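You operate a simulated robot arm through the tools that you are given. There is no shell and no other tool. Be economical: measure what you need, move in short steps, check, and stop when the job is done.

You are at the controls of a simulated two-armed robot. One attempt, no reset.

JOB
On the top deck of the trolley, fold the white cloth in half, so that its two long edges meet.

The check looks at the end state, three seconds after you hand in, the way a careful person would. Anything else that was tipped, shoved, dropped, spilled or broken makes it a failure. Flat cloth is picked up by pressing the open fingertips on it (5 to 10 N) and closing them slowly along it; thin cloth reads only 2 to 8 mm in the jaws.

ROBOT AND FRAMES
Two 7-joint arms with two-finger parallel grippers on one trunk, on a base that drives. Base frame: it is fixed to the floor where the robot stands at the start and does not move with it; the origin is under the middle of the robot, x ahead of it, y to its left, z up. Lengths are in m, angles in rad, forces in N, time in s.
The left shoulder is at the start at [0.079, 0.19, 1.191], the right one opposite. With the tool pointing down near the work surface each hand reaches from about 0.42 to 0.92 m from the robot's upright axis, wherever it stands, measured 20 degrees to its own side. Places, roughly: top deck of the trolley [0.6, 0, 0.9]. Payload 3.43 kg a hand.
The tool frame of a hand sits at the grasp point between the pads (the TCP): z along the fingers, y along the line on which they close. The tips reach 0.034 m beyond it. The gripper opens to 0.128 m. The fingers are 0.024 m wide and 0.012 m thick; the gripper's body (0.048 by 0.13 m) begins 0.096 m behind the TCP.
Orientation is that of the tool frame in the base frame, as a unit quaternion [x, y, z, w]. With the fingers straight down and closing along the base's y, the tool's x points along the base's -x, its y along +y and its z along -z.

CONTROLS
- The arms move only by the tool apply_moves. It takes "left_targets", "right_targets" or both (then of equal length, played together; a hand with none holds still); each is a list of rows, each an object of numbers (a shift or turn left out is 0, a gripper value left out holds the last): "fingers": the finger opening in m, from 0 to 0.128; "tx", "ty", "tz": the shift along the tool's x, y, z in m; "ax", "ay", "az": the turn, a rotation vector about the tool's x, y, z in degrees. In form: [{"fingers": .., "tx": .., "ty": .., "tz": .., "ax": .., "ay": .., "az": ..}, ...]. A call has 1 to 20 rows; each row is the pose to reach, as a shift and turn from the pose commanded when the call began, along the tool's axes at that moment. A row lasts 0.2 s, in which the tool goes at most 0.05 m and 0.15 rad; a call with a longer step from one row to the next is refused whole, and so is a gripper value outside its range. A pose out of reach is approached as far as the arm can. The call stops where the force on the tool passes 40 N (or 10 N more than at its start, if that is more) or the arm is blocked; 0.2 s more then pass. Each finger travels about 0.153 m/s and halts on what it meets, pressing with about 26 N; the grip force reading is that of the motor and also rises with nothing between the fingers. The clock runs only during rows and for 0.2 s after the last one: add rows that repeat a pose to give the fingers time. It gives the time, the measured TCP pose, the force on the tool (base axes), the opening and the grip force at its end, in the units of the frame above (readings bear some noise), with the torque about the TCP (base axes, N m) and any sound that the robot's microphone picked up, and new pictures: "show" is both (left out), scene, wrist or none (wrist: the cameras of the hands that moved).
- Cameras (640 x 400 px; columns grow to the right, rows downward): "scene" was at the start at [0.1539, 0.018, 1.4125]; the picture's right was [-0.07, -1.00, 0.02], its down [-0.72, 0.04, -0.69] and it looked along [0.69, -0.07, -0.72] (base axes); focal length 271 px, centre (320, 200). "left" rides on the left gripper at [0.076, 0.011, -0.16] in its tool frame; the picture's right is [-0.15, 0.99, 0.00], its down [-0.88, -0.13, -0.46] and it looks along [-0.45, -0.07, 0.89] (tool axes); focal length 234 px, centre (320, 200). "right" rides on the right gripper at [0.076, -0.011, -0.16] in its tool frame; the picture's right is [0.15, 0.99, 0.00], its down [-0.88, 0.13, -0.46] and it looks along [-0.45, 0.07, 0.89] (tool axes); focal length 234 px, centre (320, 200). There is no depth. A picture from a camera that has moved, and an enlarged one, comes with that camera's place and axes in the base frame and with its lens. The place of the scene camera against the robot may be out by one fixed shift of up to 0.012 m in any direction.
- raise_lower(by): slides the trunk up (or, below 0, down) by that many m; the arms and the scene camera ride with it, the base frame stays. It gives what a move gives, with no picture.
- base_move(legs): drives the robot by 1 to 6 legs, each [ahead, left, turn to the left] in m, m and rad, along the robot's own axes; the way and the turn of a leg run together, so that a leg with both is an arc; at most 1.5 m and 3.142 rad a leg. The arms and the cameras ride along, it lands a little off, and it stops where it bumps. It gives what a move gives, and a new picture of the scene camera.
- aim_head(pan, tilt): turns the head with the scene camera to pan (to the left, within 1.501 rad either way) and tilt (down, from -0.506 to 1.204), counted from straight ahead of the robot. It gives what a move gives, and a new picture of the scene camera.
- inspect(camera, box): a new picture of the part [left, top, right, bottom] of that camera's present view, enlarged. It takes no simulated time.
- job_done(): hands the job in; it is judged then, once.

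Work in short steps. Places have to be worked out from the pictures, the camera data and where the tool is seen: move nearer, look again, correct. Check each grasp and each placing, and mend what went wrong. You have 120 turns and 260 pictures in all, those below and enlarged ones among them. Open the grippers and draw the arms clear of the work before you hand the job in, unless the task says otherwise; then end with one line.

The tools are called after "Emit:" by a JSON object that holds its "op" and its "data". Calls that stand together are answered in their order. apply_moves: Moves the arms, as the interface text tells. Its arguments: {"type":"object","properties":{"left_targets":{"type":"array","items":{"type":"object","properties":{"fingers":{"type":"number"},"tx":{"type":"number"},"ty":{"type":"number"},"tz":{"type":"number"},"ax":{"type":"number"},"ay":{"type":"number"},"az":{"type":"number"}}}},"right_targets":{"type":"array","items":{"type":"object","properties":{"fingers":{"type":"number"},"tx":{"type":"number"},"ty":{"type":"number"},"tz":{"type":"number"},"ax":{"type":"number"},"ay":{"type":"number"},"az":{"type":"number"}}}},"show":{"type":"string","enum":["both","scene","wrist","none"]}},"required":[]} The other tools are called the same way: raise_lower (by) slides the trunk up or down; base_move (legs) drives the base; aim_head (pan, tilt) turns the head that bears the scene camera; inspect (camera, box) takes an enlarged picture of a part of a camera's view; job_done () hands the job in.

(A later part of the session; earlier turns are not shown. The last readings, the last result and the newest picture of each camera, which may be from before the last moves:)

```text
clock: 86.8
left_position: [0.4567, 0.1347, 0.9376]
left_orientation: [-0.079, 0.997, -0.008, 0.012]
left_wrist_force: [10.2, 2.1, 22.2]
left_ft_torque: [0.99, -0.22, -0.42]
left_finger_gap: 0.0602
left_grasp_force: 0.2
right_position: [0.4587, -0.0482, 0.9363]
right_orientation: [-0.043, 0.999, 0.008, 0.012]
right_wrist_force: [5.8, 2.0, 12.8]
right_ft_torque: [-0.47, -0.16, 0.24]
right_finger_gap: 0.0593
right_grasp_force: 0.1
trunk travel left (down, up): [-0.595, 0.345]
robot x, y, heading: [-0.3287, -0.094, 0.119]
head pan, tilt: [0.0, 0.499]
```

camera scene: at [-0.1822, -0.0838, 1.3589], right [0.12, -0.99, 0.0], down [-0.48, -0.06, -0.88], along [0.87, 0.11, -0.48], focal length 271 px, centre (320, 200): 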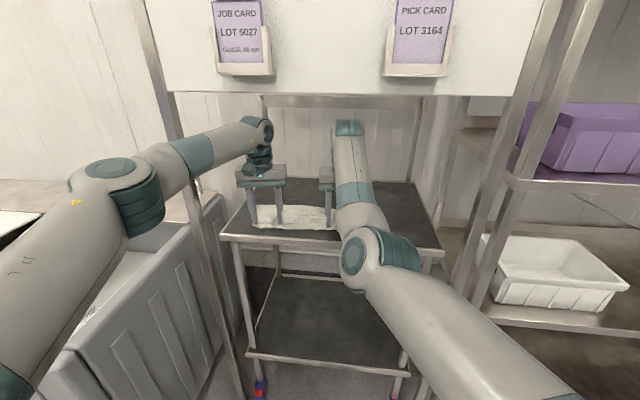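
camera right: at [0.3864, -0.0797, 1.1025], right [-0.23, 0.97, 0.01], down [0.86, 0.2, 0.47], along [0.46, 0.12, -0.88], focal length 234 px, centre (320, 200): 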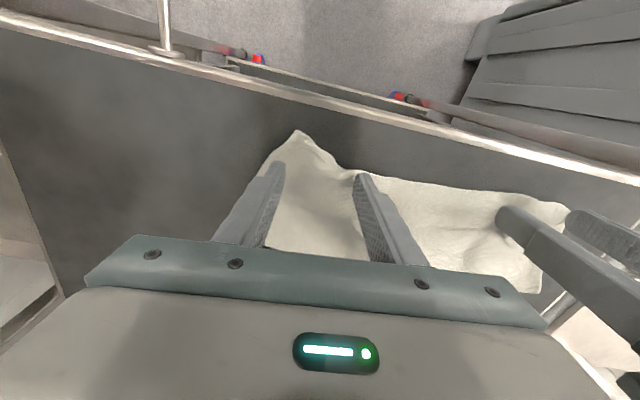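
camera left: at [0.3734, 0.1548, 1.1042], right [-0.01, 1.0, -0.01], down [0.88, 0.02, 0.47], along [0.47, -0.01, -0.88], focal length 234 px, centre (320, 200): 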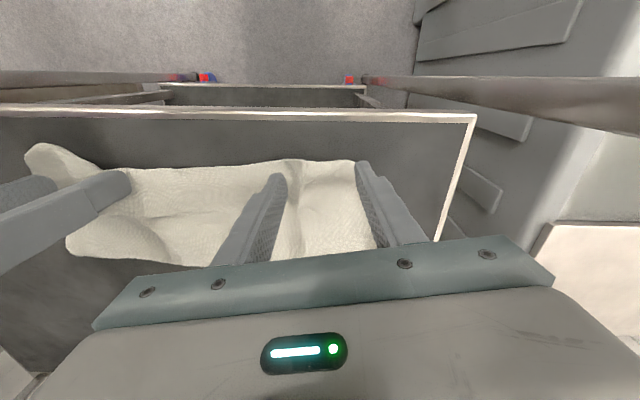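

Contact is good. Closing slowly on both.

Emit:
{"op": "apply_moves", "data": {"left_targets": [{"fingers": 0.057}, {"fingers": 0.054}, {"fingers": 0.051}, {"fingers": 0.048}, {"fingers": 0.045}, {"fingers": 0.042}, {"fingers": 0.039}, {"fingers": 0.036}, {"fingers": 0.033}, {"fingers": 0.03}, {"fingers": 0.027}, {"fingers": 0.024}, {"fingers": 0.021}, {"fingers": 0.018}, {"fingers": 0.015}], "right_targets": [{"fingers": 0.057, "tz": 0.001}, {"fingers": 0.054, "tz": 0.002}, {"fingers": 0.051, "tz": 0.002}, {"fingers": 0.048, "tz": 0.002}, {"fingers": 0.045, "tz": 0.002}, {"fingers": 0.042, "tz": 0.002}, {"fingers": 0.039, "tz": 0.002}, {"fingers": 0.036, "tz": 0.002}, {"fingers": 0.033, "tz": 0.002}, {"fingers": 0.03, "tz": 0.002}, {"fingers": 0.027, "tz": 0.002}, {"fingers": 0.024, "tz": 0.002}, {"fingers": 0.021, "tz": 0.002}, {"fingers": 0.018, "tz": 0.002}, {"fingers": 0.015, "tz": 0.002}], "show": "wrist"}}

```text
clock: 90.0
left_position: [0.4538, 0.1334, 0.937]
left_orientation: [-0.08, 0.997, -0.007, 0.011]
left_wrist_force: [-0.7, -5.1, 15.0]
left_ft_torque: [-0.08, 0.02, 0.0]
left_finger_gap: 0.0149
left_grasp_force: 0.0
right_position: [0.4553, -0.048, 0.937]
right_orientation: [-0.043, 0.999, 0.008, 0.013]
right_wrist_force: [0.4, -2.2, 30.6]
right_ft_torque: [-0.46, 0.07, 0.13]
right_finger_gap: 0.0153
right_grasp_force: 10.3
trunk travel left (down, up): [-0.595, 0.345]
robot x, y, heading: [-0.3281, -0.0952, 0.12]
head pan, tilt: [0.0, 0.499]
camera right: at [0.377, -0.0681, 1.0951], right [-0.23, 0.97, 0.01], down [0.85, 0.19, 0.48], along [0.47, 0.12, -0.88], focal length 234 px, centre (320, 200)
camera left: at [0.3715, 0.134, 1.0949], right [-0.01, 1.0, -0.01], down [0.88, 0.02, 0.48], along [0.48, -0.01, -0.88], focal length 234 px, centre (320, 200)
```

right: 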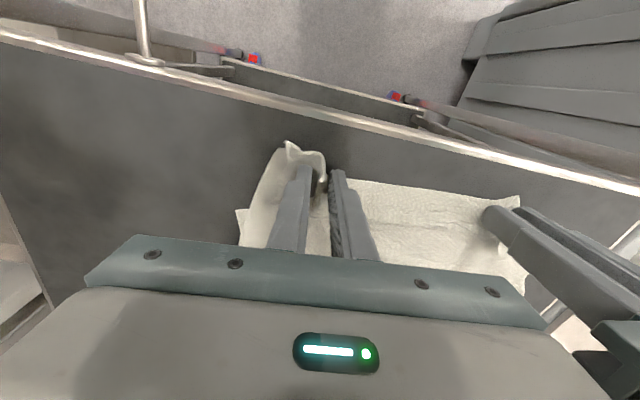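
left: 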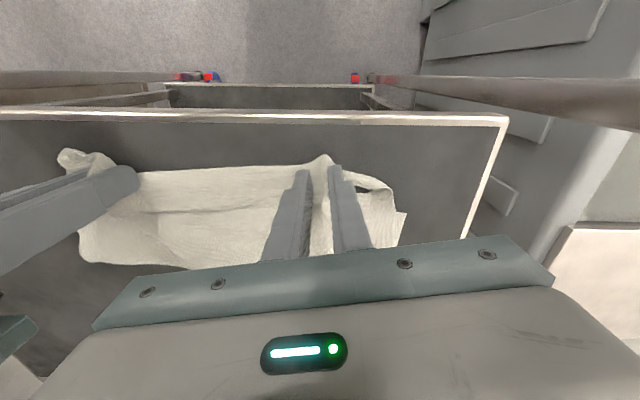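

Cloth is gathering between the fingers on both hands. I'll close fully.

Emit:
{"op": "apply_moves", "data": {"left_targets": [{"fingers": 0.012}, {"fingers": 0.009}, {"fingers": 0.006}, {"fingers": 0.003}, {"fingers": 0.0}, {"fingers": 0.0}], "right_targets": [{"fingers": 0.012}, {"fingers": 0.009, "tz": -0.0005}, {"fingers": 0.006, "tz": -0.001}, {"fingers": 0.003, "tz": -0.0015}, {"fingers": 0.0, "tz": -0.002}, {"fingers": 0.0, "tz": -0.002}], "show": "wrist"}}

```text
clock: 91.5
left_position: [0.4528, 0.1329, 0.9371]
left_orientation: [-0.08, 0.997, -0.008, 0.011]
left_wrist_force: [-3.1, -7.4, 20.4]
left_ft_torque: [-0.21, 0.14, -0.07]
left_finger_gap: 0.0022
left_grasp_force: 26.1
right_position: [0.4546, -0.0463, 0.9377]
right_orientation: [-0.042, 0.999, 0.009, 0.011]
right_wrist_force: [2.6, 8.9, 16.4]
right_ft_torque: [0.13, 0.01, 0.17]
right_finger_gap: 0.0042
right_grasp_force: 26.0
trunk travel left (down, up): [-0.595, 0.345]
robot x, y, heading: [-0.3307, -0.0941, 0.125]
head pan, tilt: [0.0, 0.499]
camera right: at [0.3777, -0.067, 1.0953], right [-0.23, 0.97, 0.01], down [0.86, 0.2, 0.48], along [0.46, 0.12, -0.88], focal length 234 px, centre (320, 200)
camera left: at [0.372, 0.1345, 1.0949], right [-0.01, 1.0, -0.01], down [0.88, 0.02, 0.48], along [0.48, -0.01, -0.88], focal length 234 px, centre (320, 200)
```

right: 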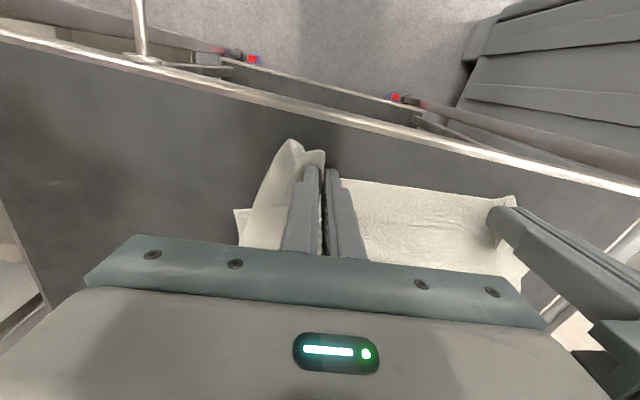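
left: 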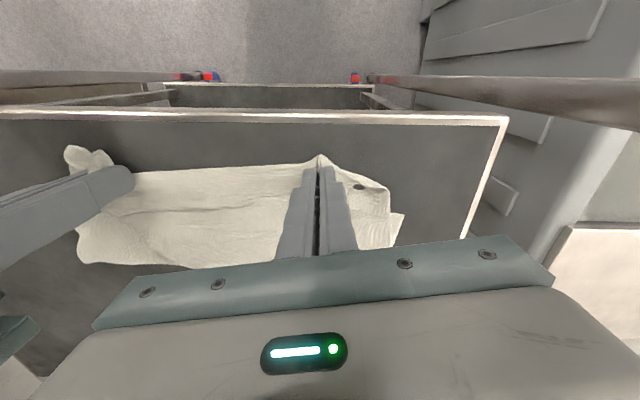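

Both grips hold (2.2 and 4.2 mm). I'll lift ~4 cm, then drive forward to pull the pleat out.

Emit:
{"op": "apply_moves", "data": {"left_targets": [{"tz": -0.01}, {"tz": -0.02}, {"tz": -0.03}, {"tz": -0.04}, {"tz": -0.04}], "right_targets": [{"tz": -0.01}, {"tz": -0.02}, {"tz": -0.03}, {"tz": -0.04}, {"tz": -0.04}], "show": "none"}}

Emit:
{"op": "base_move", "data": {"legs": [[0.12, -0.015, 0.0]]}}

```text
clock: 92.7
left_position: [0.456, 0.1357, 0.9718]
left_orientation: [-0.08, 0.997, -0.008, 0.008]
left_wrist_force: [0.7, -5.0, -0.6]
left_ft_torque: [-0.23, 0.01, -0.07]
left_finger_gap: 0.0019
left_grasp_force: 26.4
right_position: [0.4578, -0.0467, 0.973]
right_orientation: [-0.042, 0.999, 0.008, 0.009]
right_wrist_force: [-0.7, 4.2, 0.0]
right_ft_torque: [0.17, 0.01, 0.05]
right_finger_gap: 0.004
right_grasp_force: 25.7
trunk travel left (down, up): [-0.595, 0.345]
robot x, y, heading: [-0.3271, -0.09, 0.12]
head pan, tilt: [0.0, 0.499]
```

```text
clock: 93.9
left_position: [0.5765, 0.1358, 0.9735]
left_orientation: [-0.08, 0.997, -0.009, 0.009]
left_wrist_force: [1.1, -5.2, -0.3]
left_ft_torque: [-0.19, 0.02, -0.06]
left_finger_gap: 0.0021
left_grasp_force: 26.3
right_position: [0.5805, -0.0479, 0.9741]
right_orientation: [-0.042, 0.999, 0.008, 0.009]
right_wrist_force: [-0.7, 4.0, -0.5]
right_ft_torque: [0.19, -0.01, 0.06]
right_finger_gap: 0.004
right_grasp_force: 26.1
trunk travel left (down, up): [-0.595, 0.345]
robot x, y, heading: [-0.2086, -0.0958, 0.124]
head pan, tilt: [0.0, 0.499]
camera scene: at [-0.0604, -0.0843, 1.359], right [0.12, -0.99, 0.0], down [-0.48, -0.06, -0.88], along [0.87, 0.11, -0.48], focal length 271 px, centre (320, 200)
```

scene: 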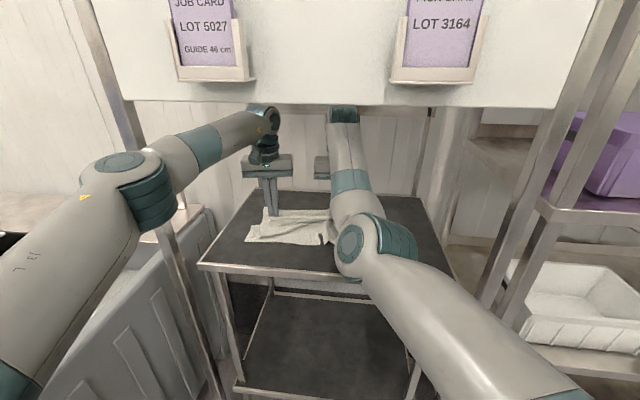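

I'll continue unfolding with another 0.13 m forward and check the lay of the cloth.

Emit:
{"op": "base_move", "data": {"legs": [[0.125, -0.016, 0.0]]}}

Emit:
{"op": "inspect", "data": {"camera": "left", "box": [0, 0, 640, 400]}}

Emit:
{"op": "inspect", "data": {"camera": "right", "box": [0, 0, 640, 400]}}

```text
clock: 95.2
left_position: [0.704, 0.1336, 0.9738]
left_orientation: [-0.08, 0.997, -0.007, 0.009]
left_wrist_force: [-0.2, -4.6, 0.6]
left_ft_torque: [-0.19, 0.01, -0.05]
left_finger_gap: 0.002
left_grasp_force: 26.2
right_position: [0.706, -0.0493, 0.9741]
right_orientation: [-0.042, 0.999, 0.008, 0.009]
right_wrist_force: [0.8, 5.2, -0.4]
right_ft_torque: [0.17, 0.01, 0.04]
right_finger_gap: 0.0038
right_grasp_force: 25.8
trunk travel left (down, up): [-0.595, 0.345]
robot x, y, heading: [-0.0816, -0.0987, 0.124]
head pan, tilt: [0.0, 0.499]
camera scene: at [0.0662, -0.0852, 1.359], right [0.12, -0.99, 0.0], down [-0.48, -0.06, -0.88], along [0.87, 0.11, -0.48], focal length 271 px, centre (320, 200)
```

scene: 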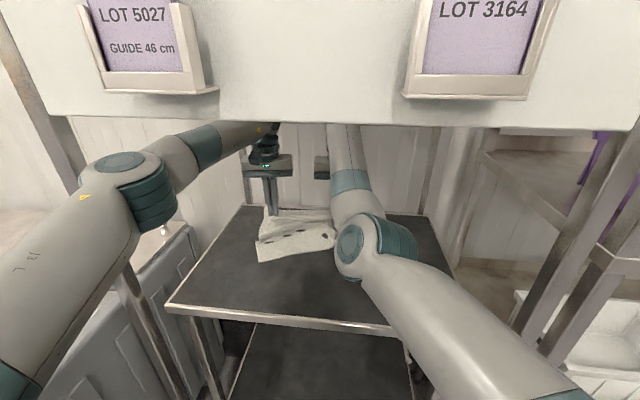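

```text
1.00 times, centred on (320, 200) of left (not enlarged: the box is as wide or as high as the picture)
camera zoom: at [0.6237, 0.1343, 1.1324], right [-0.01, 1.0, -0.01], down [0.88, 0.02, 0.47], along [0.47, -0.01, -0.88], focal length 234 px, centre (320, 200)
```

zoom: 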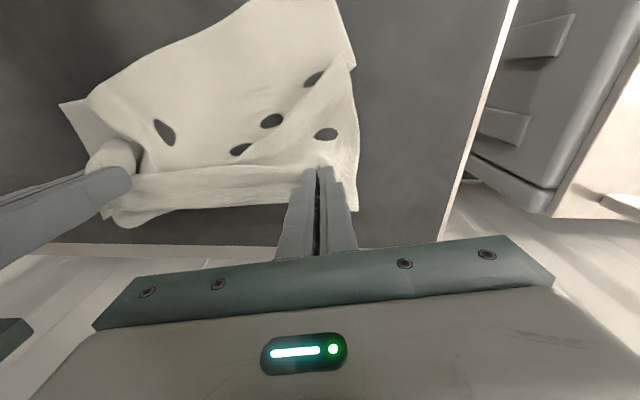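

```text
1.00 times, centred on (320, 200) of right (not enlarged: the box is as wide or as high as the picture)
camera zoom: at [0.6294, -0.0686, 1.1337], right [-0.23, 0.97, 0.01], down [0.86, 0.2, 0.48], along [0.46, 0.12, -0.88], focal length 234 px, centre (320, 200)
```

zoom: 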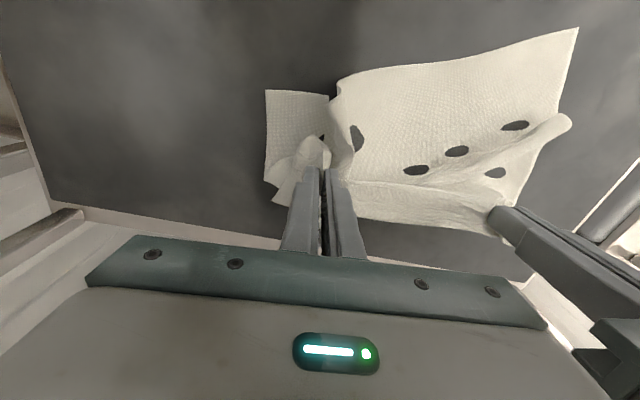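

The unfold dragged the right side of the bottom layer along, so the cloth is skewed. I'll lay this edge down here and release it, then straighten the cloth by pulling its near edge toward me.

Emit:
{"op": "apply_moves", "data": {"left_targets": [{"tz": 0.01}, {"tz": 0.022}, {"tz": 0.033}, {"tz": 0.033}, {"tz": 0.033, "fingers": 0.03}, {"tz": 0.033, "fingers": 0.06}, {"tz": 0.033, "fingers": 0.06}, {"tz": 0.01, "fingers": 0.06}, {"tz": -0.005, "fingers": 0.06}], "right_targets": [{"tz": 0.01}, {"tz": 0.022}, {"tz": 0.033}, {"tz": 0.033}, {"tz": 0.033, "fingers": 0.03}, {"tz": 0.033, "fingers": 0.06}, {"tz": 0.033, "fingers": 0.06}, {"tz": 0.01, "fingers": 0.06}, {"tz": -0.005, "fingers": 0.06}], "show": "none"}}

Emit:
{"op": "base_move", "data": {"legs": [[-0.09, 0.011, 0.0]]}}

Emit:
{"op": "inspect", "data": {"camera": "left", "box": [0, 0, 640, 400]}}

Emit:
{"op": "inspect", "data": {"camera": "right", "box": [0, 0, 640, 400]}}

```text
clock: 97.2
left_position: [0.7033, 0.1327, 0.9778]
left_orientation: [-0.079, 0.997, -0.008, 0.009]
left_wrist_force: [0.4, 0.1, -0.1]
left_ft_torque: [0.0, 0.0, -0.01]
left_finger_gap: 0.06
left_grasp_force: 0.1
right_position: [0.7061, -0.049, 0.9808]
right_orientation: [-0.041, 0.999, 0.009, 0.01]
right_wrist_force: [0.4, -0.1, 0.0]
right_ft_torque: [-0.01, 0.03, 0.01]
right_finger_gap: 0.06
right_grasp_force: 0.1
trunk travel left (down, up): [-0.595, 0.345]
robot x, y, heading: [-0.0778, -0.0971, 0.123]
head pan, tilt: [0.0, 0.499]
```

```text
clock: 98.3
left_position: [0.6123, 0.1324, 0.9781]
left_orientation: [-0.079, 0.997, -0.008, 0.009]
left_wrist_force: [-0.9, 0.4, 0.4]
left_ft_torque: [0.0, -0.03, -0.01]
left_finger_gap: 0.0598
left_grasp_force: 0.0
right_position: [0.6132, -0.0483, 0.9809]
right_orientation: [-0.042, 0.999, 0.008, 0.009]
right_wrist_force: [-0.7, 0.1, 0.5]
right_ft_torque: [0.01, -0.04, -0.01]
right_finger_gap: 0.0603
right_grasp_force: 0.2
trunk travel left (down, up): [-0.595, 0.345]
robot x, y, heading: [-0.1713, -0.0956, 0.121]
head pan, tilt: [0.0, 0.499]
camera scene: at [-0.0262, -0.0852, 1.3589], right [0.12, -0.99, 0.0], down [-0.48, -0.06, -0.88], along [0.87, 0.11, -0.48], focal length 271 px, centre (320, 200)
```

scene: 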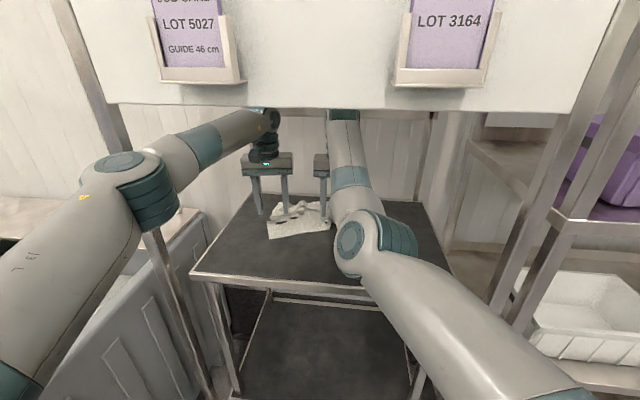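

```text
1.00 times, centred on (320, 200) of left (not enlarged: the box is as wide or as high as the picture)
camera zoom: at [0.5311, 0.1345, 1.1375], right [-0.01, 1.0, -0.01], down [0.88, 0.02, 0.47], along [0.47, -0.01, -0.88], focal length 234 px, centre (320, 200)
```

zoom: 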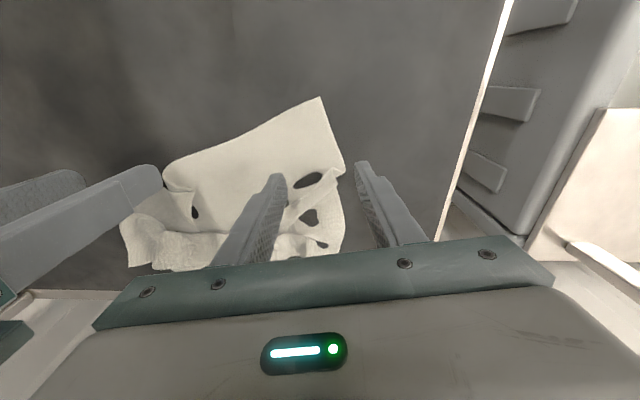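

```text
1.00 times, centred on (320, 200) of right (not enlarged: the box is as wide or as high as the picture)
camera zoom: at [0.5371, -0.0674, 1.1399], right [-0.23, 0.97, 0.01], down [0.86, 0.2, 0.47], along [0.46, 0.12, -0.88], focal length 234 px, centre (320, 200)
```

zoom: 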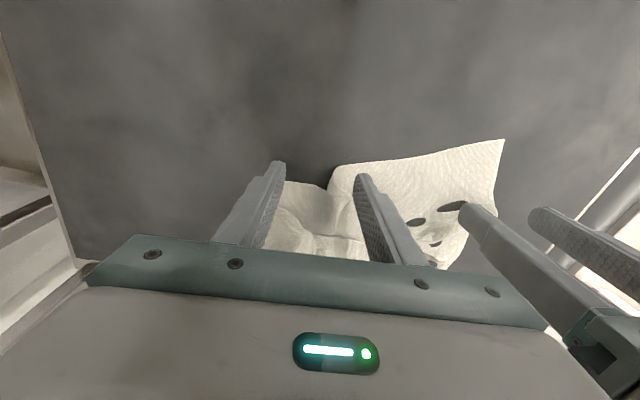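

The cloth is bunched now. I'll back off and move the right arm aside for a clean look before planning how to spread it.

Emit:
{"op": "base_move", "data": {"legs": [[-0.2, 0.024, 0.0]]}}

Emit:
{"op": "apply_moves", "data": {"right_targets": [{"ty": -0.03}, {"ty": -0.07}, {"ty": -0.11}, {"ty": -0.15}, {"ty": -0.18}], "show": "none"}}

Emit:
{"op": "inspect", "data": {"camera": "scene", "box": [200, 140, 440, 290]}}

```text
clock: 99.9
left_position: [0.4106, 0.1346, 0.9787]
left_orientation: [-0.079, 0.997, -0.008, 0.009]
left_wrist_force: [0.7, 0.2, -0.7]
left_ft_torque: [0.05, 0.0, 0.0]
left_finger_gap: 0.0599
left_grasp_force: 0.1
right_position: [0.4123, -0.0483, 0.9795]
right_orientation: [-0.042, 0.999, 0.008, 0.008]
right_wrist_force: [-0.7, 0.0, 0.2]
right_ft_torque: [0.0, -0.03, -0.03]
right_finger_gap: 0.06
right_grasp_force: 0.0
trunk travel left (down, up): [-0.595, 0.345]
robot x, y, heading: [-0.3738, -0.0969, 0.119]
head pan, tilt: [0.0, 0.499]
camera scene: at [-0.2276, -0.0852, 1.3589], right [0.12, -0.99, 0.0], down [-0.48, -0.06, -0.88], along [0.87, 0.11, -0.48], focal length 271 px, centre (320, 200)
```

scene: 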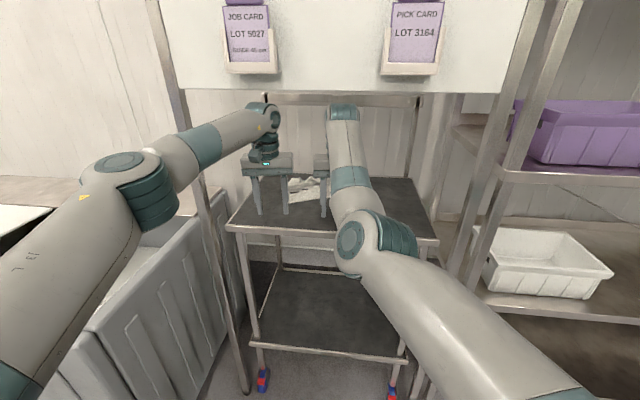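

```text
clock: 101.1
left_position: [0.4103, 0.1324, 0.9803]
left_orientation: [-0.079, 0.997, -0.008, 0.008]
left_wrist_force: [0.5, -0.1, 0.2]
left_ft_torque: [-0.01, 0.04, 0.0]
left_finger_gap: 0.0602
left_grasp_force: 0.1
right_position: [0.4289, -0.2291, 0.9789]
right_orientation: [-0.043, 0.999, 0.008, 0.009]
right_wrist_force: [-0.3, -0.4, -0.4]
right_ft_torque: [0.05, -0.02, 0.0]
right_finger_gap: 0.06
right_grasp_force: 0.1
trunk travel left (down, up): [-0.595, 0.345]
robot x, y, heading: [-0.3738, -0.095, 0.119]
head pan, tilt: [0.0, 0.499]
```

```text
2.67 times, centred on (320, 215) of scene
camera zoom: at [-0.2273, -0.0859, 1.3589], right [0.12, -0.99, 0.0], down [-0.48, -0.06, -0.88], along [0.87, 0.11, -0.48], focal length 723 px, centre (320, 160)
```

zoom: 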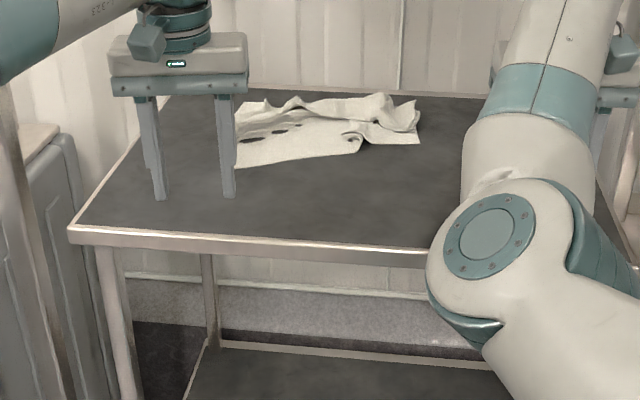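

The near-left corner is at ≈(0.55,0.13), and the right side is crumpled around (0.65,-0.11). I'll straighten corner by corner, starting with the left hand moved over the near-left corner.

Emit:
{"op": "base_move", "data": {"legs": [[0.165, -0.02, 0.0]]}}

Emit:
{"op": "apply_moves", "data": {"left_targets": [{"ty": -0.02}, {"ty": -0.035, "tz": 0.01}, {"ty": -0.035, "tz": 0.02}, {"ty": -0.035, "tz": 0.03}], "show": "wrist"}}

```text
clock: 102.5
left_position: [0.5742, 0.1359, 0.9783]
left_orientation: [-0.081, 0.997, -0.008, 0.009]
left_wrist_force: [0.1, -0.2, -0.4]
left_ft_torque: [0.0, -0.01, 0.04]
left_finger_gap: 0.0597
left_grasp_force: 0.0
right_position: [0.5947, -0.2252, 0.9785]
right_orientation: [-0.044, 0.999, 0.008, 0.009]
right_wrist_force: [-0.1, 0.0, -1.2]
right_ft_torque: [0.02, 0.0, 0.01]
right_finger_gap: 0.0601
right_grasp_force: 0.1
trunk travel left (down, up): [-0.595, 0.345]
robot x, y, heading: [-0.2086, -0.0961, 0.125]
head pan, tilt: [0.0, 0.499]
camera scene: at [-0.0618, -0.0845, 1.3589], right [0.12, -0.99, 0.0], down [-0.48, -0.06, -0.88], along [0.87, 0.11, -0.48], focal length 271 px, centre (320, 200)
```

scene: 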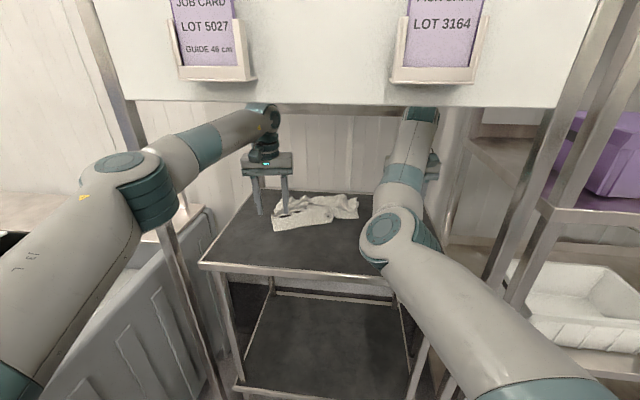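

```text
clock: 103.5
left_position: [0.5823, 0.1027, 0.95]
left_orientation: [-0.08, 0.997, -0.008, 0.008]
left_wrist_force: [-0.3, -0.3, 0.3]
left_ft_torque: [-0.01, 0.0, -0.03]
left_finger_gap: 0.0596
left_grasp_force: 0.0
right_position: [0.5957, -0.2245, 0.9794]
right_orientation: [-0.043, 0.999, 0.008, 0.009]
right_wrist_force: [0.0, -0.4, -0.4]
right_ft_torque: [-0.01, 0.04, 0.01]
right_finger_gap: 0.0602
right_grasp_force: 0.1
trunk travel left (down, up): [-0.595, 0.345]
robot x, y, heading: [-0.2104, -0.097, 0.128]
head pan, tilt: [0.0, 0.499]
camera left: at [0.5014, 0.1023, 1.108], right [-0.01, 1.0, -0.01], down [0.88, 0.02, 0.47], along [0.47, -0.01, -0.88], focal length 234 px, centre (320, 200)
```

left: 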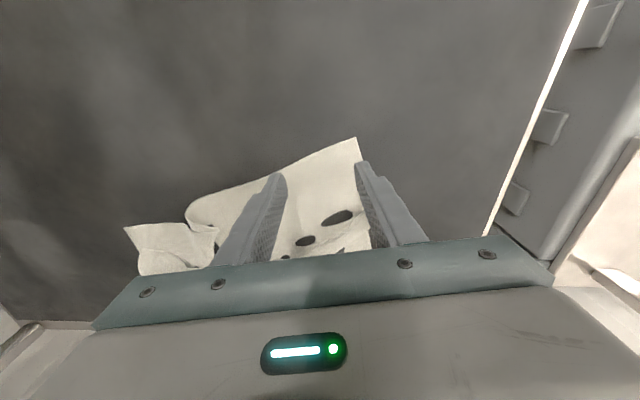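

The corner is at (0.55,0.13) and its edge is slanted. I'll yaw the left hand ~13° to match, shift in slightly, and press.

Emit:
{"op": "apply_moves", "data": {"left_targets": [{"ty": -0.007, "az": -7}, {"ty": -0.013, "az": -13, "tz": 0.005}, {"ty": -0.013, "az": -13, "tz": 0.011}, {"ty": -0.013, "az": -13, "tz": 0.015}, {"ty": -0.013, "az": -13, "tz": 0.0185}, {"ty": -0.013, "az": -13, "tz": 0.0185}], "show": "wrist"}}

```text
clock: 104.9
left_position: [0.5826, 0.0886, 0.936]
left_orientation: [-0.192, 0.981, -0.009, 0.012]
left_wrist_force: [10.1, 3.8, 31.7]
left_ft_torque: [1.13, 0.33, -0.38]
left_finger_gap: 0.0595
left_grasp_force: 0.1
right_position: [0.593, -0.2255, 0.9805]
right_orientation: [-0.043, 0.999, 0.008, 0.01]
right_wrist_force: [0.5, 0.8, -0.6]
right_ft_torque: [0.01, -0.03, 0.03]
right_finger_gap: 0.0597
right_grasp_force: 0.1
trunk travel left (down, up): [-0.595, 0.345]
robot x, y, heading: [-0.2115, -0.0952, 0.127]
head pan, tilt: [0.0, 0.499]
camera left: at [0.5037, 0.0708, 1.0948], right [-0.24, 0.97, -0.02], down [0.85, 0.22, 0.48], along [0.47, 0.1, -0.88], focal length 234 px, centre (320, 200)
```

left: 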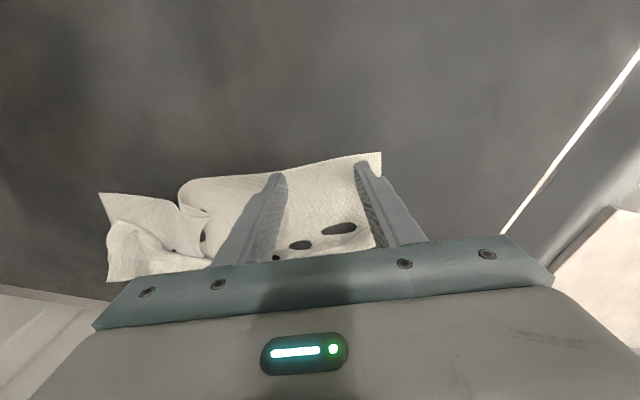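

Well aligned. Closing the left slowly.

Emit:
{"op": "apply_moves", "data": {"left_targets": [{"fingers": 0.056}, {"fingers": 0.052}, {"fingers": 0.048}, {"fingers": 0.044}, {"fingers": 0.04}, {"fingers": 0.036}, {"fingers": 0.032}, {"fingers": 0.028}, {"fingers": 0.024}, {"fingers": 0.02}, {"fingers": 0.016}, {"fingers": 0.013, "tz": -0.001}, {"fingers": 0.01, "tz": -0.001}, {"fingers": 0.007, "tz": -0.0015}, {"fingers": 0.004, "tz": -0.002}, {"fingers": 0.0, "tz": -0.002}, {"fingers": 0.0, "tz": -0.002}, {"fingers": 0.0, "tz": -0.002}], "show": "wrist"}}

```text
clock: 108.7
left_position: [0.5814, 0.0902, 0.9345]
left_orientation: [-0.194, 0.981, -0.009, 0.009]
left_wrist_force: [-4.7, 10.5, 24.3]
left_ft_torque: [0.46, 0.36, -0.1]
left_finger_gap: 0.0
left_grasp_force: 26.1
right_position: [0.5916, -0.224, 0.9799]
right_orientation: [-0.044, 0.999, 0.008, 0.01]
right_wrist_force: [0.1, -0.5, 0.3]
right_ft_torque: [-0.02, -0.01, 0.04]
right_finger_gap: 0.0598
right_grasp_force: 0.1
trunk travel left (down, up): [-0.595, 0.345]
robot x, y, heading: [-0.2104, -0.0987, 0.127]
head pan, tilt: [0.0, 0.499]
camera left: at [0.5025, 0.0726, 1.0947], right [-0.24, 0.97, -0.02], down [0.85, 0.22, 0.47], along [0.46, 0.1, -0.88], focal length 234 px, centre (320, 200)
```

left: 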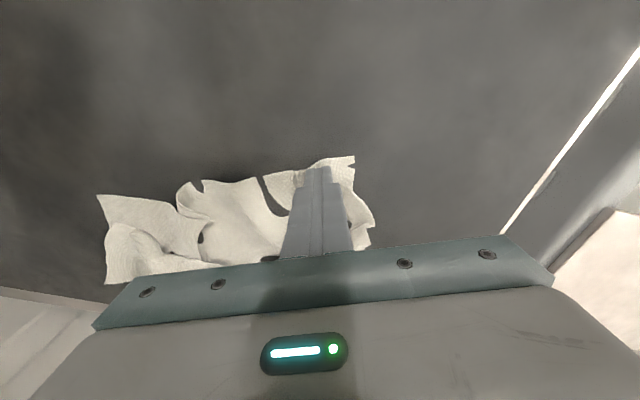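

It missed the pinch, but the pressed fingertips grip the cloth by friction, so I can drag with them. I'll pull this corner outward (+y), then back toward me.

Emit:
{"op": "apply_moves", "data": {"left_targets": [{"ty": 0.008, "tx": 0.002}, {"ty": 0.016, "tx": 0.005}, {"ty": 0.025, "tx": 0.009}, {"ty": 0.034, "tx": 0.013}, {"ty": 0.043, "tx": 0.018}, {"ty": 0.05, "tx": 0.022}], "show": "wrist"}}

```text
clock: 110.1
left_position: [0.5422, 0.1237, 0.9349]
left_orientation: [-0.193, 0.981, -0.009, 0.011]
left_wrist_force: [15.2, -12.0, 29.7]
left_ft_torque: [-0.31, -0.24, 0.06]
left_finger_gap: 0.0
left_grasp_force: 25.8
right_position: [0.5934, -0.2268, 0.9797]
right_orientation: [-0.044, 0.999, 0.009, 0.011]
right_wrist_force: [0.2, 0.3, 0.2]
right_ft_torque: [-0.03, 0.02, 0.0]
right_finger_gap: 0.0598
right_grasp_force: 0.0
trunk travel left (down, up): [-0.595, 0.345]
robot x, y, heading: [-0.2106, -0.0931, 0.124]
head pan, tilt: [0.0, 0.499]
camera left: at [0.4647, 0.1064, 1.0944], right [-0.24, 0.97, -0.02], down [0.85, 0.22, 0.47], along [0.46, 0.1, -0.88], focal length 234 px, centre (320, 200)
```

left: 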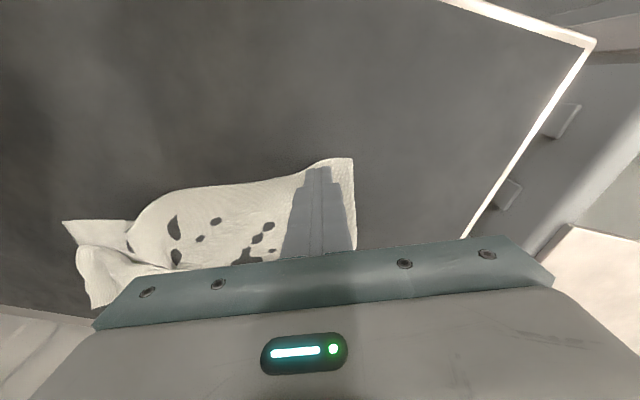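

Dragging works very well. I'll continue: base back 5 cm to pull the corner toward me, then the left hand further outward.

Emit:
{"op": "base_move", "data": {"legs": [[-0.055, 0.006, 0.0]]}}

Emit:
{"op": "apply_moves", "data": {"left_targets": [{"ty": 0.01, "tx": -0.004}, {"ty": 0.02, "tx": -0.008}, {"ty": 0.03, "tx": -0.012}, {"ty": 0.04, "tx": -0.016}, {"ty": 0.05, "tx": -0.02}], "show": "wrist"}}

```text
clock: 110.8
left_position: [0.5411, 0.1258, 0.9379]
left_orientation: [-0.194, 0.981, -0.011, 0.012]
left_wrist_force: [-1.0, -0.5, 0.4]
left_ft_torque: [0.05, -0.03, -0.01]
left_finger_gap: 0.0
left_grasp_force: 26.0
right_position: [0.5891, -0.2243, 0.979]
right_orientation: [-0.044, 0.999, 0.01, 0.009]
right_wrist_force: [0.3, 0.3, 1.1]
right_ft_torque: [0.02, 0.01, 0.02]
right_finger_gap: 0.0601
right_grasp_force: 0.0
trunk travel left (down, up): [-0.595, 0.345]
robot x, y, heading: [-0.2127, -0.0982, 0.126]
head pan, tilt: [0.0, 0.499]
stopped in leg 1: the force on the tool passed its limit at 52 N (the readings are from after the stop); the commanded pose is now the measured one
camera scene: at [-0.0671, -0.0845, 1.3588], right [0.12, -0.99, 0.0], down [-0.47, -0.06, -0.88], along [0.87, 0.11, -0.48], focal length 271 px, centre (320, 200)
```

scene: 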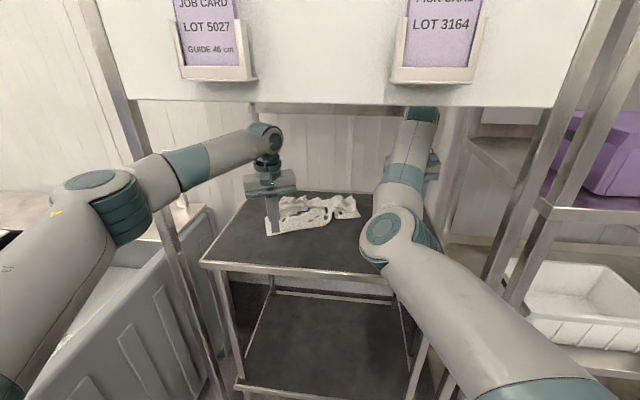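

```text
clock: 112.0
left_position: [0.5415, 0.179, 0.9374]
left_orientation: [-0.195, 0.981, -0.01, 0.013]
left_wrist_force: [0.2, 0.3, -0.4]
left_ft_torque: [0.01, -0.02, -0.02]
left_finger_gap: 0.0
left_grasp_force: 26.3
right_position: [0.5906, -0.2259, 0.977]
right_orientation: [-0.044, 0.999, 0.009, 0.009]
right_wrist_force: [-0.6, 0.1, -0.8]
right_ft_torque: [0.0, -0.01, 0.04]
right_finger_gap: 0.0599
right_grasp_force: 0.1
trunk travel left (down, up): [-0.595, 0.345]
robot x, y, heading: [-0.2118, -0.0975, 0.122]
head pan, tilt: [0.0, 0.499]
camera left: at [0.4615, 0.1633, 1.0952], right [-0.24, 0.97, -0.02], down [0.85, 0.22, 0.48], along [0.47, 0.1, -0.88], focal length 234 px, centre (320, 200)
```

left: 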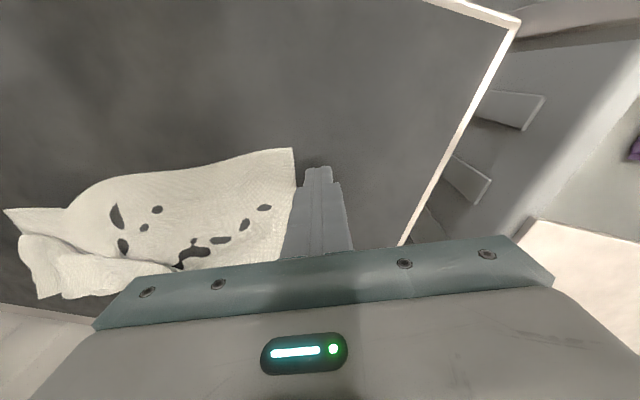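

The corner's now at (0.52,0.15). I'll lift, back up a little for elbow clearance, then do a lighter drag stroke on this corner: press, pull to the near-left target, and lift.

Emit:
{"op": "apply_moves", "data": {"left_targets": [{"tz": -0.012}], "show": "none"}}

Emit:
{"op": "base_move", "data": {"legs": [[-0.03, 0.004, 0.0]]}}

Emit:
{"op": "apply_moves", "data": {"left_targets": [{"tx": -0.012, "ty": -0.03}, {"tx": -0.015, "ty": -0.061}, {"tx": -0.015, "ty": -0.061, "tz": 0.008}, {"tx": -0.015, "ty": -0.061, "tz": 0.0155}, {"tx": -0.015, "ty": -0.061, "tz": 0.0155}, {"tx": -0.012, "ty": -0.051, "tz": 0.0155}, {"tx": -0.009, "ty": -0.041, "tz": 0.0155}, {"tx": -0.006, "ty": -0.031, "tz": 0.0155}, {"tx": -0.003, "ty": -0.021, "tz": 0.0155}, {"tx": 0.0, "ty": -0.011, "tz": 0.0155}, {"tx": 0.003, "ty": -0.001, "tz": 0.0155}, {"tx": 0.006, "ty": 0.008, "tz": 0.0155}, {"tx": 0.006, "ty": 0.008, "tz": -0.005}], "show": "wrist"}}

```text
clock: 112.5
left_position: [0.5404, 0.1795, 0.9487]
left_orientation: [-0.194, 0.981, -0.01, 0.012]
left_wrist_force: [-0.7, 0.1, 0.6]
left_ft_torque: [0.02, -0.02, 0.02]
left_finger_gap: 0.0
left_grasp_force: 25.5
right_position: [0.5907, -0.2245, 0.9797]
right_orientation: [-0.043, 0.999, 0.009, 0.009]
right_wrist_force: [-0.5, 0.5, -0.1]
right_ft_torque: [0.02, 0.02, 0.01]
right_finger_gap: 0.06
right_grasp_force: 0.1
trunk travel left (down, up): [-0.595, 0.345]
robot x, y, heading: [-0.2126, -0.0978, 0.129]
head pan, tilt: [0.0, 0.499]
```

```text
clock: 113.3
left_position: [0.5123, 0.1803, 0.9481]
left_orientation: [-0.195, 0.981, -0.01, 0.012]
left_wrist_force: [-0.2, 0.4, 0.2]
left_ft_torque: [0.04, 0.05, -0.01]
left_finger_gap: 0.0001
left_grasp_force: 26.3
right_position: [0.5613, -0.2248, 0.9768]
right_orientation: [-0.044, 0.999, 0.008, 0.008]
right_wrist_force: [-0.6, 0.3, 0.2]
right_ft_torque: [-0.03, 0.05, -0.01]
right_finger_gap: 0.0598
right_grasp_force: 0.0
trunk travel left (down, up): [-0.595, 0.345]
robot x, y, heading: [-0.2426, -0.0982, 0.121]
head pan, tilt: [0.0, 0.499]
camera scene: at [-0.0944, -0.0839, 1.3585], right [0.12, -0.99, 0.0], down [-0.48, -0.06, -0.88], along [0.87, 0.11, -0.48], focal length 271 px, centre (320, 200)
```

scene: 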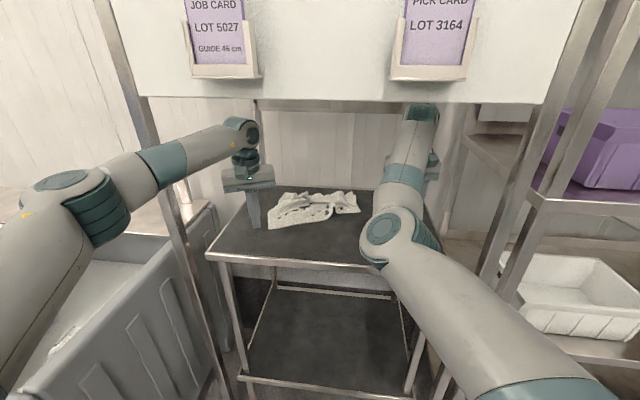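

```text
clock: 116.1
left_position: [0.4995, 0.188, 0.9532]
left_orientation: [-0.195, 0.981, -0.009, 0.011]
left_wrist_force: [0.5, 0.7, -0.3]
left_ft_torque: [-0.01, 0.02, -0.02]
left_finger_gap: 0.0
left_grasp_force: 26.0
right_position: [0.5597, -0.223, 0.9771]
right_orientation: [-0.045, 0.999, 0.008, 0.01]
right_wrist_force: [-0.7, 0.3, 0.1]
right_ft_torque: [0.01, 0.0, -0.02]
right_finger_gap: 0.0602
right_grasp_force: 0.1
trunk travel left (down, up): [-0.595, 0.345]
robot x, y, heading: [-0.2426, -0.0951, 0.126]
head pan, tilt: [0.0, 0.499]
camera left: at [0.4205, 0.1704, 1.1122], right [-0.24, 0.97, -0.02], down [0.85, 0.22, 0.47], along [0.46, 0.1, -0.88], focal length 234 px, centre (320, 200)
```

left: 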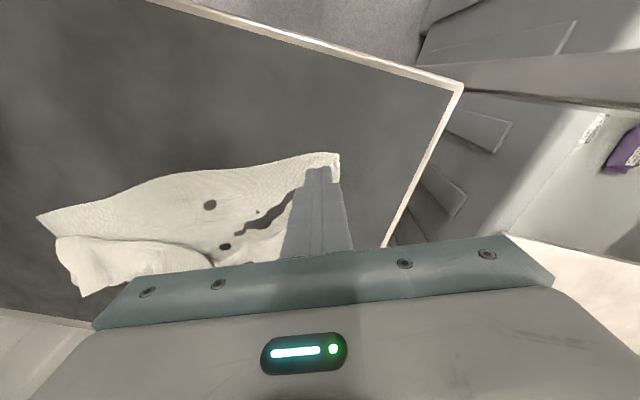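

Excellent: the near edge is now straight, from (0.48,0.20) to (0.63,-0.10), just rotated. Next I'll drag the near-right corner toward me with the right hand, so I move forward and bring it over that corner.

Emit:
{"op": "apply_moves", "data": {"left_targets": [{"tz": -0.015}, {"tz": -0.025}], "right_targets": [{"fingers": 0.03}, {"fingers": 0.0}], "show": "none"}}

Emit:
{"op": "base_move", "data": {"legs": [[0.085, -0.011, 0.0]]}}

Emit:
{"op": "apply_moves", "data": {"right_targets": [{"ty": 0.04}, {"ty": 0.08}, {"ty": 0.12}, {"ty": 0.155}, {"ty": 0.155, "tz": 0.015}, {"ty": 0.155, "tz": 0.03}], "show": "wrist"}}

```text
clock: 116.7
left_position: [0.5023, 0.1861, 0.9785]
left_orientation: [-0.194, 0.981, -0.01, 0.012]
left_wrist_force: [-0.1, 0.2, 0.3]
left_ft_torque: [-0.01, 0.02, 0.0]
left_finger_gap: 0.0
left_grasp_force: 25.4
right_position: [0.5611, -0.2237, 0.9789]
right_orientation: [-0.043, 0.999, 0.008, 0.009]
right_wrist_force: [0.3, 0.0, -0.5]
right_ft_torque: [0.01, 0.0, 0.0]
right_finger_gap: 0.0001
right_grasp_force: 26.2
trunk travel left (down, up): [-0.595, 0.345]
robot x, y, heading: [-0.2445, -0.0995, 0.119]
head pan, tilt: [0.0, 0.499]
```

```text
clock: 117.8
left_position: [0.5439, 0.1759, 0.9867]
left_orientation: [-0.192, 0.981, -0.007, 0.016]
left_wrist_force: [-0.2, 0.1, -0.2]
left_ft_torque: [0.0, 0.0, -0.01]
left_finger_gap: 0.0
left_grasp_force: 26.5
right_position: [0.6065, -0.2311, 0.9887]
right_orientation: [-0.048, 0.999, 0.012, 0.015]
right_wrist_force: [-0.4, -0.1, -0.2]
right_ft_torque: [0.04, 0.04, -0.03]
right_finger_gap: 0.0003
right_grasp_force: 25.9
trunk travel left (down, up): [-0.595, 0.345]
robot x, y, heading: [-0.1823, -0.1035, 0.131]
head pan, tilt: [0.0, 0.499]
stopped in leg 1: the robot was blocked; the commanded pose is now the measured one
camera scene: at [-0.0558, -0.0963, 1.3614], right [0.13, -0.99, -0.01], down [-0.46, -0.06, -0.89], along [0.88, 0.12, -0.47], focal length 271 px, centre (320, 200)
```

scene: 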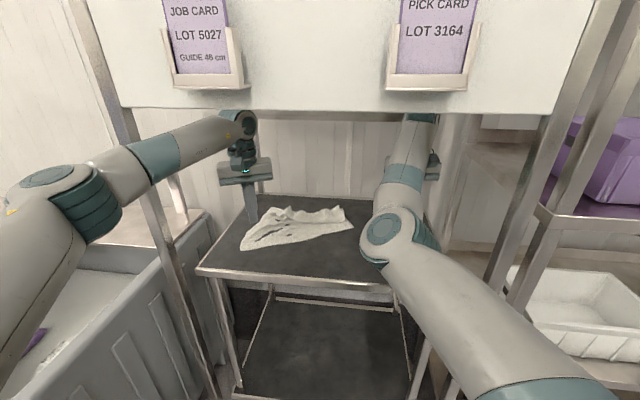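

```text
clock: 119.2
left_position: [0.545, 0.1771, 0.9871]
left_orientation: [-0.194, 0.981, -0.007, 0.017]
left_wrist_force: [0.3, -1.3, 0.6]
left_ft_torque: [0.0, 0.0, -0.04]
left_finger_gap: 0.0
left_grasp_force: 25.8
right_position: [0.5932, -0.0768, 0.9633]
right_orientation: [-0.046, 0.999, 0.013, 0.017]
right_wrist_force: [0.3, 0.2, 0.2]
right_ft_torque: [-0.01, -0.02, -0.01]
right_finger_gap: 0.0
right_grasp_force: 25.7
trunk travel left (down, up): [-0.595, 0.345]
robot x, y, heading: [-0.1819, -0.1018, 0.126]
head pan, tilt: [0.0, 0.499]
camera right: at [0.5134, -0.0985, 1.1204], right [-0.24, 0.97, 0.02], down [0.85, 0.2, 0.49], along [0.47, 0.13, -0.87], focal length 234 px, centre (320, 200)
```

right: 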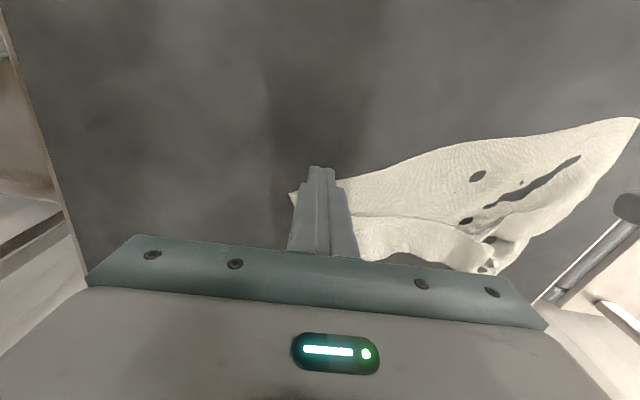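

The left forearm met the left post, so I'll straighten the left arm forward and inward (clear above the cloth), then advance to put the right hand on the near-right corner.

Emit:
{"op": "apply_moves", "data": {"left_targets": [{"tx": -0.005, "ty": -0.02}, {"tx": -0.015, "ty": -0.045}, {"tx": -0.03, "ty": -0.065}, {"tx": -0.049, "ty": -0.079}], "show": "none"}}

Emit:
{"op": "base_move", "data": {"legs": [[0.055, -0.007, 0.0]]}}

```text
clock: 120.2
left_position: [0.6256, 0.1319, 0.9695]
left_orientation: [-0.192, 0.981, -0.008, 0.005]
left_wrist_force: [0.9, -0.5, -0.7]
left_ft_torque: [-0.03, 0.04, 0.03]
left_finger_gap: 0.0003
left_grasp_force: 25.7
left hand out of reach, approached as far as the arm can: row 4
right_position: [0.6106, -0.0691, 0.946]
right_orientation: [-0.045, 0.999, 0.008, 0.006]
right_wrist_force: [0.4, -0.1, -0.3]
right_ft_torque: [-0.01, 0.07, -0.04]
right_finger_gap: 0.0001
right_grasp_force: 25.9
trunk travel left (down, up): [-0.595, 0.345]
robot x, y, heading: [-0.1823, -0.1009, 0.126]
head pan, tilt: [0.0, 0.499]
```

```text
clock: 121.1
left_position: [0.6783, 0.1326, 0.9733]
left_orientation: [-0.194, 0.981, -0.009, 0.007]
left_wrist_force: [0.6, 0.2, -1.4]
left_ft_torque: [0.01, -0.01, 0.01]
left_finger_gap: 0.0
left_grasp_force: 25.8
right_position: [0.6617, -0.0693, 0.9487]
right_orientation: [-0.045, 0.999, 0.009, 0.009]
right_wrist_force: [0.3, -0.1, 0.4]
right_ft_torque: [0.01, 0.04, 0.01]
right_finger_gap: 0.0001
right_grasp_force: 25.8
trunk travel left (down, up): [-0.595, 0.345]
robot x, y, heading: [-0.1276, -0.0947, 0.129]
head pan, tilt: [0.0, 0.499]
camera scene: at [0.02, -0.0864, 1.359], right [0.13, -0.99, 0.0], down [-0.48, -0.06, -0.88], along [0.87, 0.11, -0.48], focal length 271 px, centre (320, 200)
```

scene: 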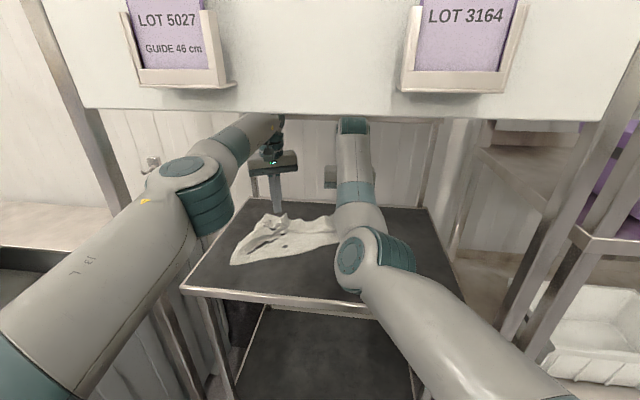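

The right hand is over the near-right corner. I'll press lightly and check the force before dragging.

Emit:
{"op": "apply_moves", "data": {"right_targets": [{"tz": 0.006}, {"tz": 0.011}, {"tz": 0.0145}, {"tz": 0.0145}], "show": "wrist"}}

```text
clock: 122.1
left_position: [0.6763, 0.1333, 0.9752]
left_orientation: [-0.194, 0.981, -0.008, 0.008]
left_wrist_force: [0.1, 0.1, -0.8]
left_ft_torque: [0.02, -0.01, 0.01]
left_finger_gap: 0.0
left_grasp_force: 25.8
right_position: [0.6614, -0.0687, 0.9373]
right_orientation: [-0.046, 0.999, 0.008, 0.01]
right_wrist_force: [0.7, 0.4, 11.6]
right_ft_torque: [0.09, -0.1, 0.0]
right_finger_gap: 0.0
right_grasp_force: 26.1
trunk travel left (down, up): [-0.595, 0.345]
robot x, y, heading: [-0.1262, -0.0979, 0.127]
head pan, tilt: [0.0, 0.499]
camera right: at [0.5842, -0.0892, 1.0961], right [-0.24, 0.97, 0.01], down [0.86, 0.2, 0.48], along [0.46, 0.12, -0.88], focal length 234 px, centre (320, 200)
```

right: 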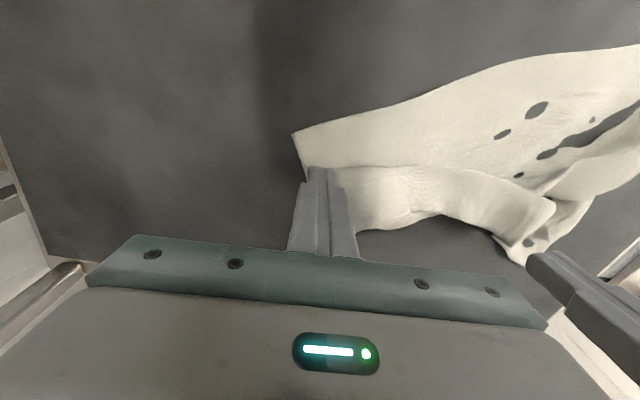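

The finger is at the boundary of the folded flap. I'll shift 1.5 cm toward the edge so it presses only the near strip, then drag it back with the base (0.13 m back, 3 cm right).

Emit:
{"op": "apply_moves", "data": {"right_targets": [{"tz": -0.008}, {"tx": 0.016, "tz": -0.008}, {"tx": 0.016, "tz": -0.003}, {"tx": 0.016, "tz": 0.0}, {"tx": 0.016, "tz": 0.0005}], "show": "none"}}

Emit:
{"op": "base_move", "data": {"legs": [[-0.133, -0.0133, 0.0]]}}

Emit:
{"op": "inspect", "data": {"camera": "right", "box": [0, 0, 640, 400]}}

```text
clock: 123.3
left_position: [0.675, 0.1336, 0.9753]
left_orientation: [-0.194, 0.981, -0.007, 0.008]
left_wrist_force: [0.2, 0.2, -0.1]
left_ft_torque: [-0.03, 0.01, 0.04]
left_finger_gap: 0.0001
left_grasp_force: 26.3
right_position: [0.6582, -0.0674, 0.9375]
right_orientation: [-0.046, 0.999, 0.009, 0.014]
right_wrist_force: [12.5, 2.1, 28.4]
right_ft_torque: [0.22, -0.55, -0.1]
right_finger_gap: 0.0002
right_grasp_force: 25.7
right hand out of reach, approached as far as the arm can: row 2, 3, 4, 5
trunk travel left (down, up): [-0.595, 0.345]
robot x, y, heading: [-0.1302, -0.1006, 0.126]
head pan, tilt: [0.0, 0.499]
```

```text
clock: 124.0
left_position: [0.6738, 0.1305, 0.9724]
left_orientation: [-0.193, 0.981, -0.008, 0.007]
left_wrist_force: [0.6, 0.2, -0.6]
left_ft_torque: [-0.02, 0.01, -0.03]
left_finger_gap: 0.0
left_grasp_force: 26.4
right_position: [0.6558, -0.0693, 0.9383]
right_orientation: [-0.044, 0.999, 0.009, 0.016]
right_wrist_force: [0.4, 0.0, 0.7]
right_ft_torque: [0.07, -0.02, 0.01]
right_finger_gap: 0.0
right_grasp_force: 25.7
trunk travel left (down, up): [-0.595, 0.345]
robot x, y, heading: [-0.1321, -0.0978, 0.127]
head pan, tilt: [0.0, 0.499]
stopped in leg 1: the force on the tool passed its limit at 47 N (the readings are from after the stop); the commanded pose is now the measured one
camera scene: at [0.0151, -0.0873, 1.3588], right [0.13, -0.99, 0.0], down [-0.47, -0.06, -0.88], along [0.87, 0.11, -0.48], focal length 271 px, centre (320, 200)
```

scene: 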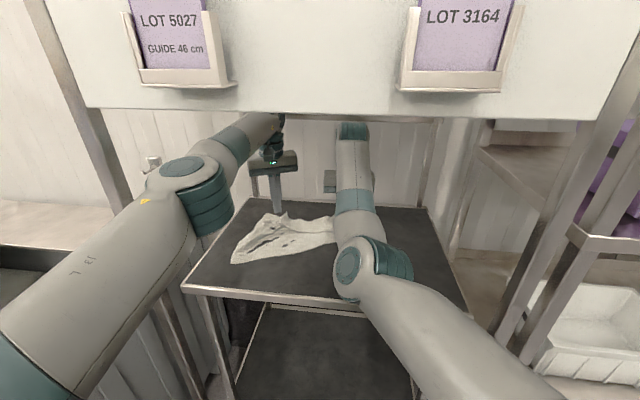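

```text
1.00 times, centred on (320, 200) of right (not enlarged: the box is as wide or as high as the picture)
camera zoom: at [0.5776, -0.0904, 1.0964], right [-0.23, 0.97, 0.01], down [0.85, 0.2, 0.49], along [0.47, 0.12, -0.87], focal length 234 px, centre (320, 200)
```

zoom: 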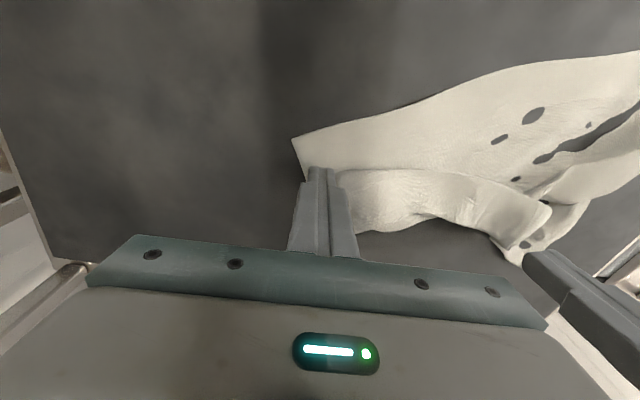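

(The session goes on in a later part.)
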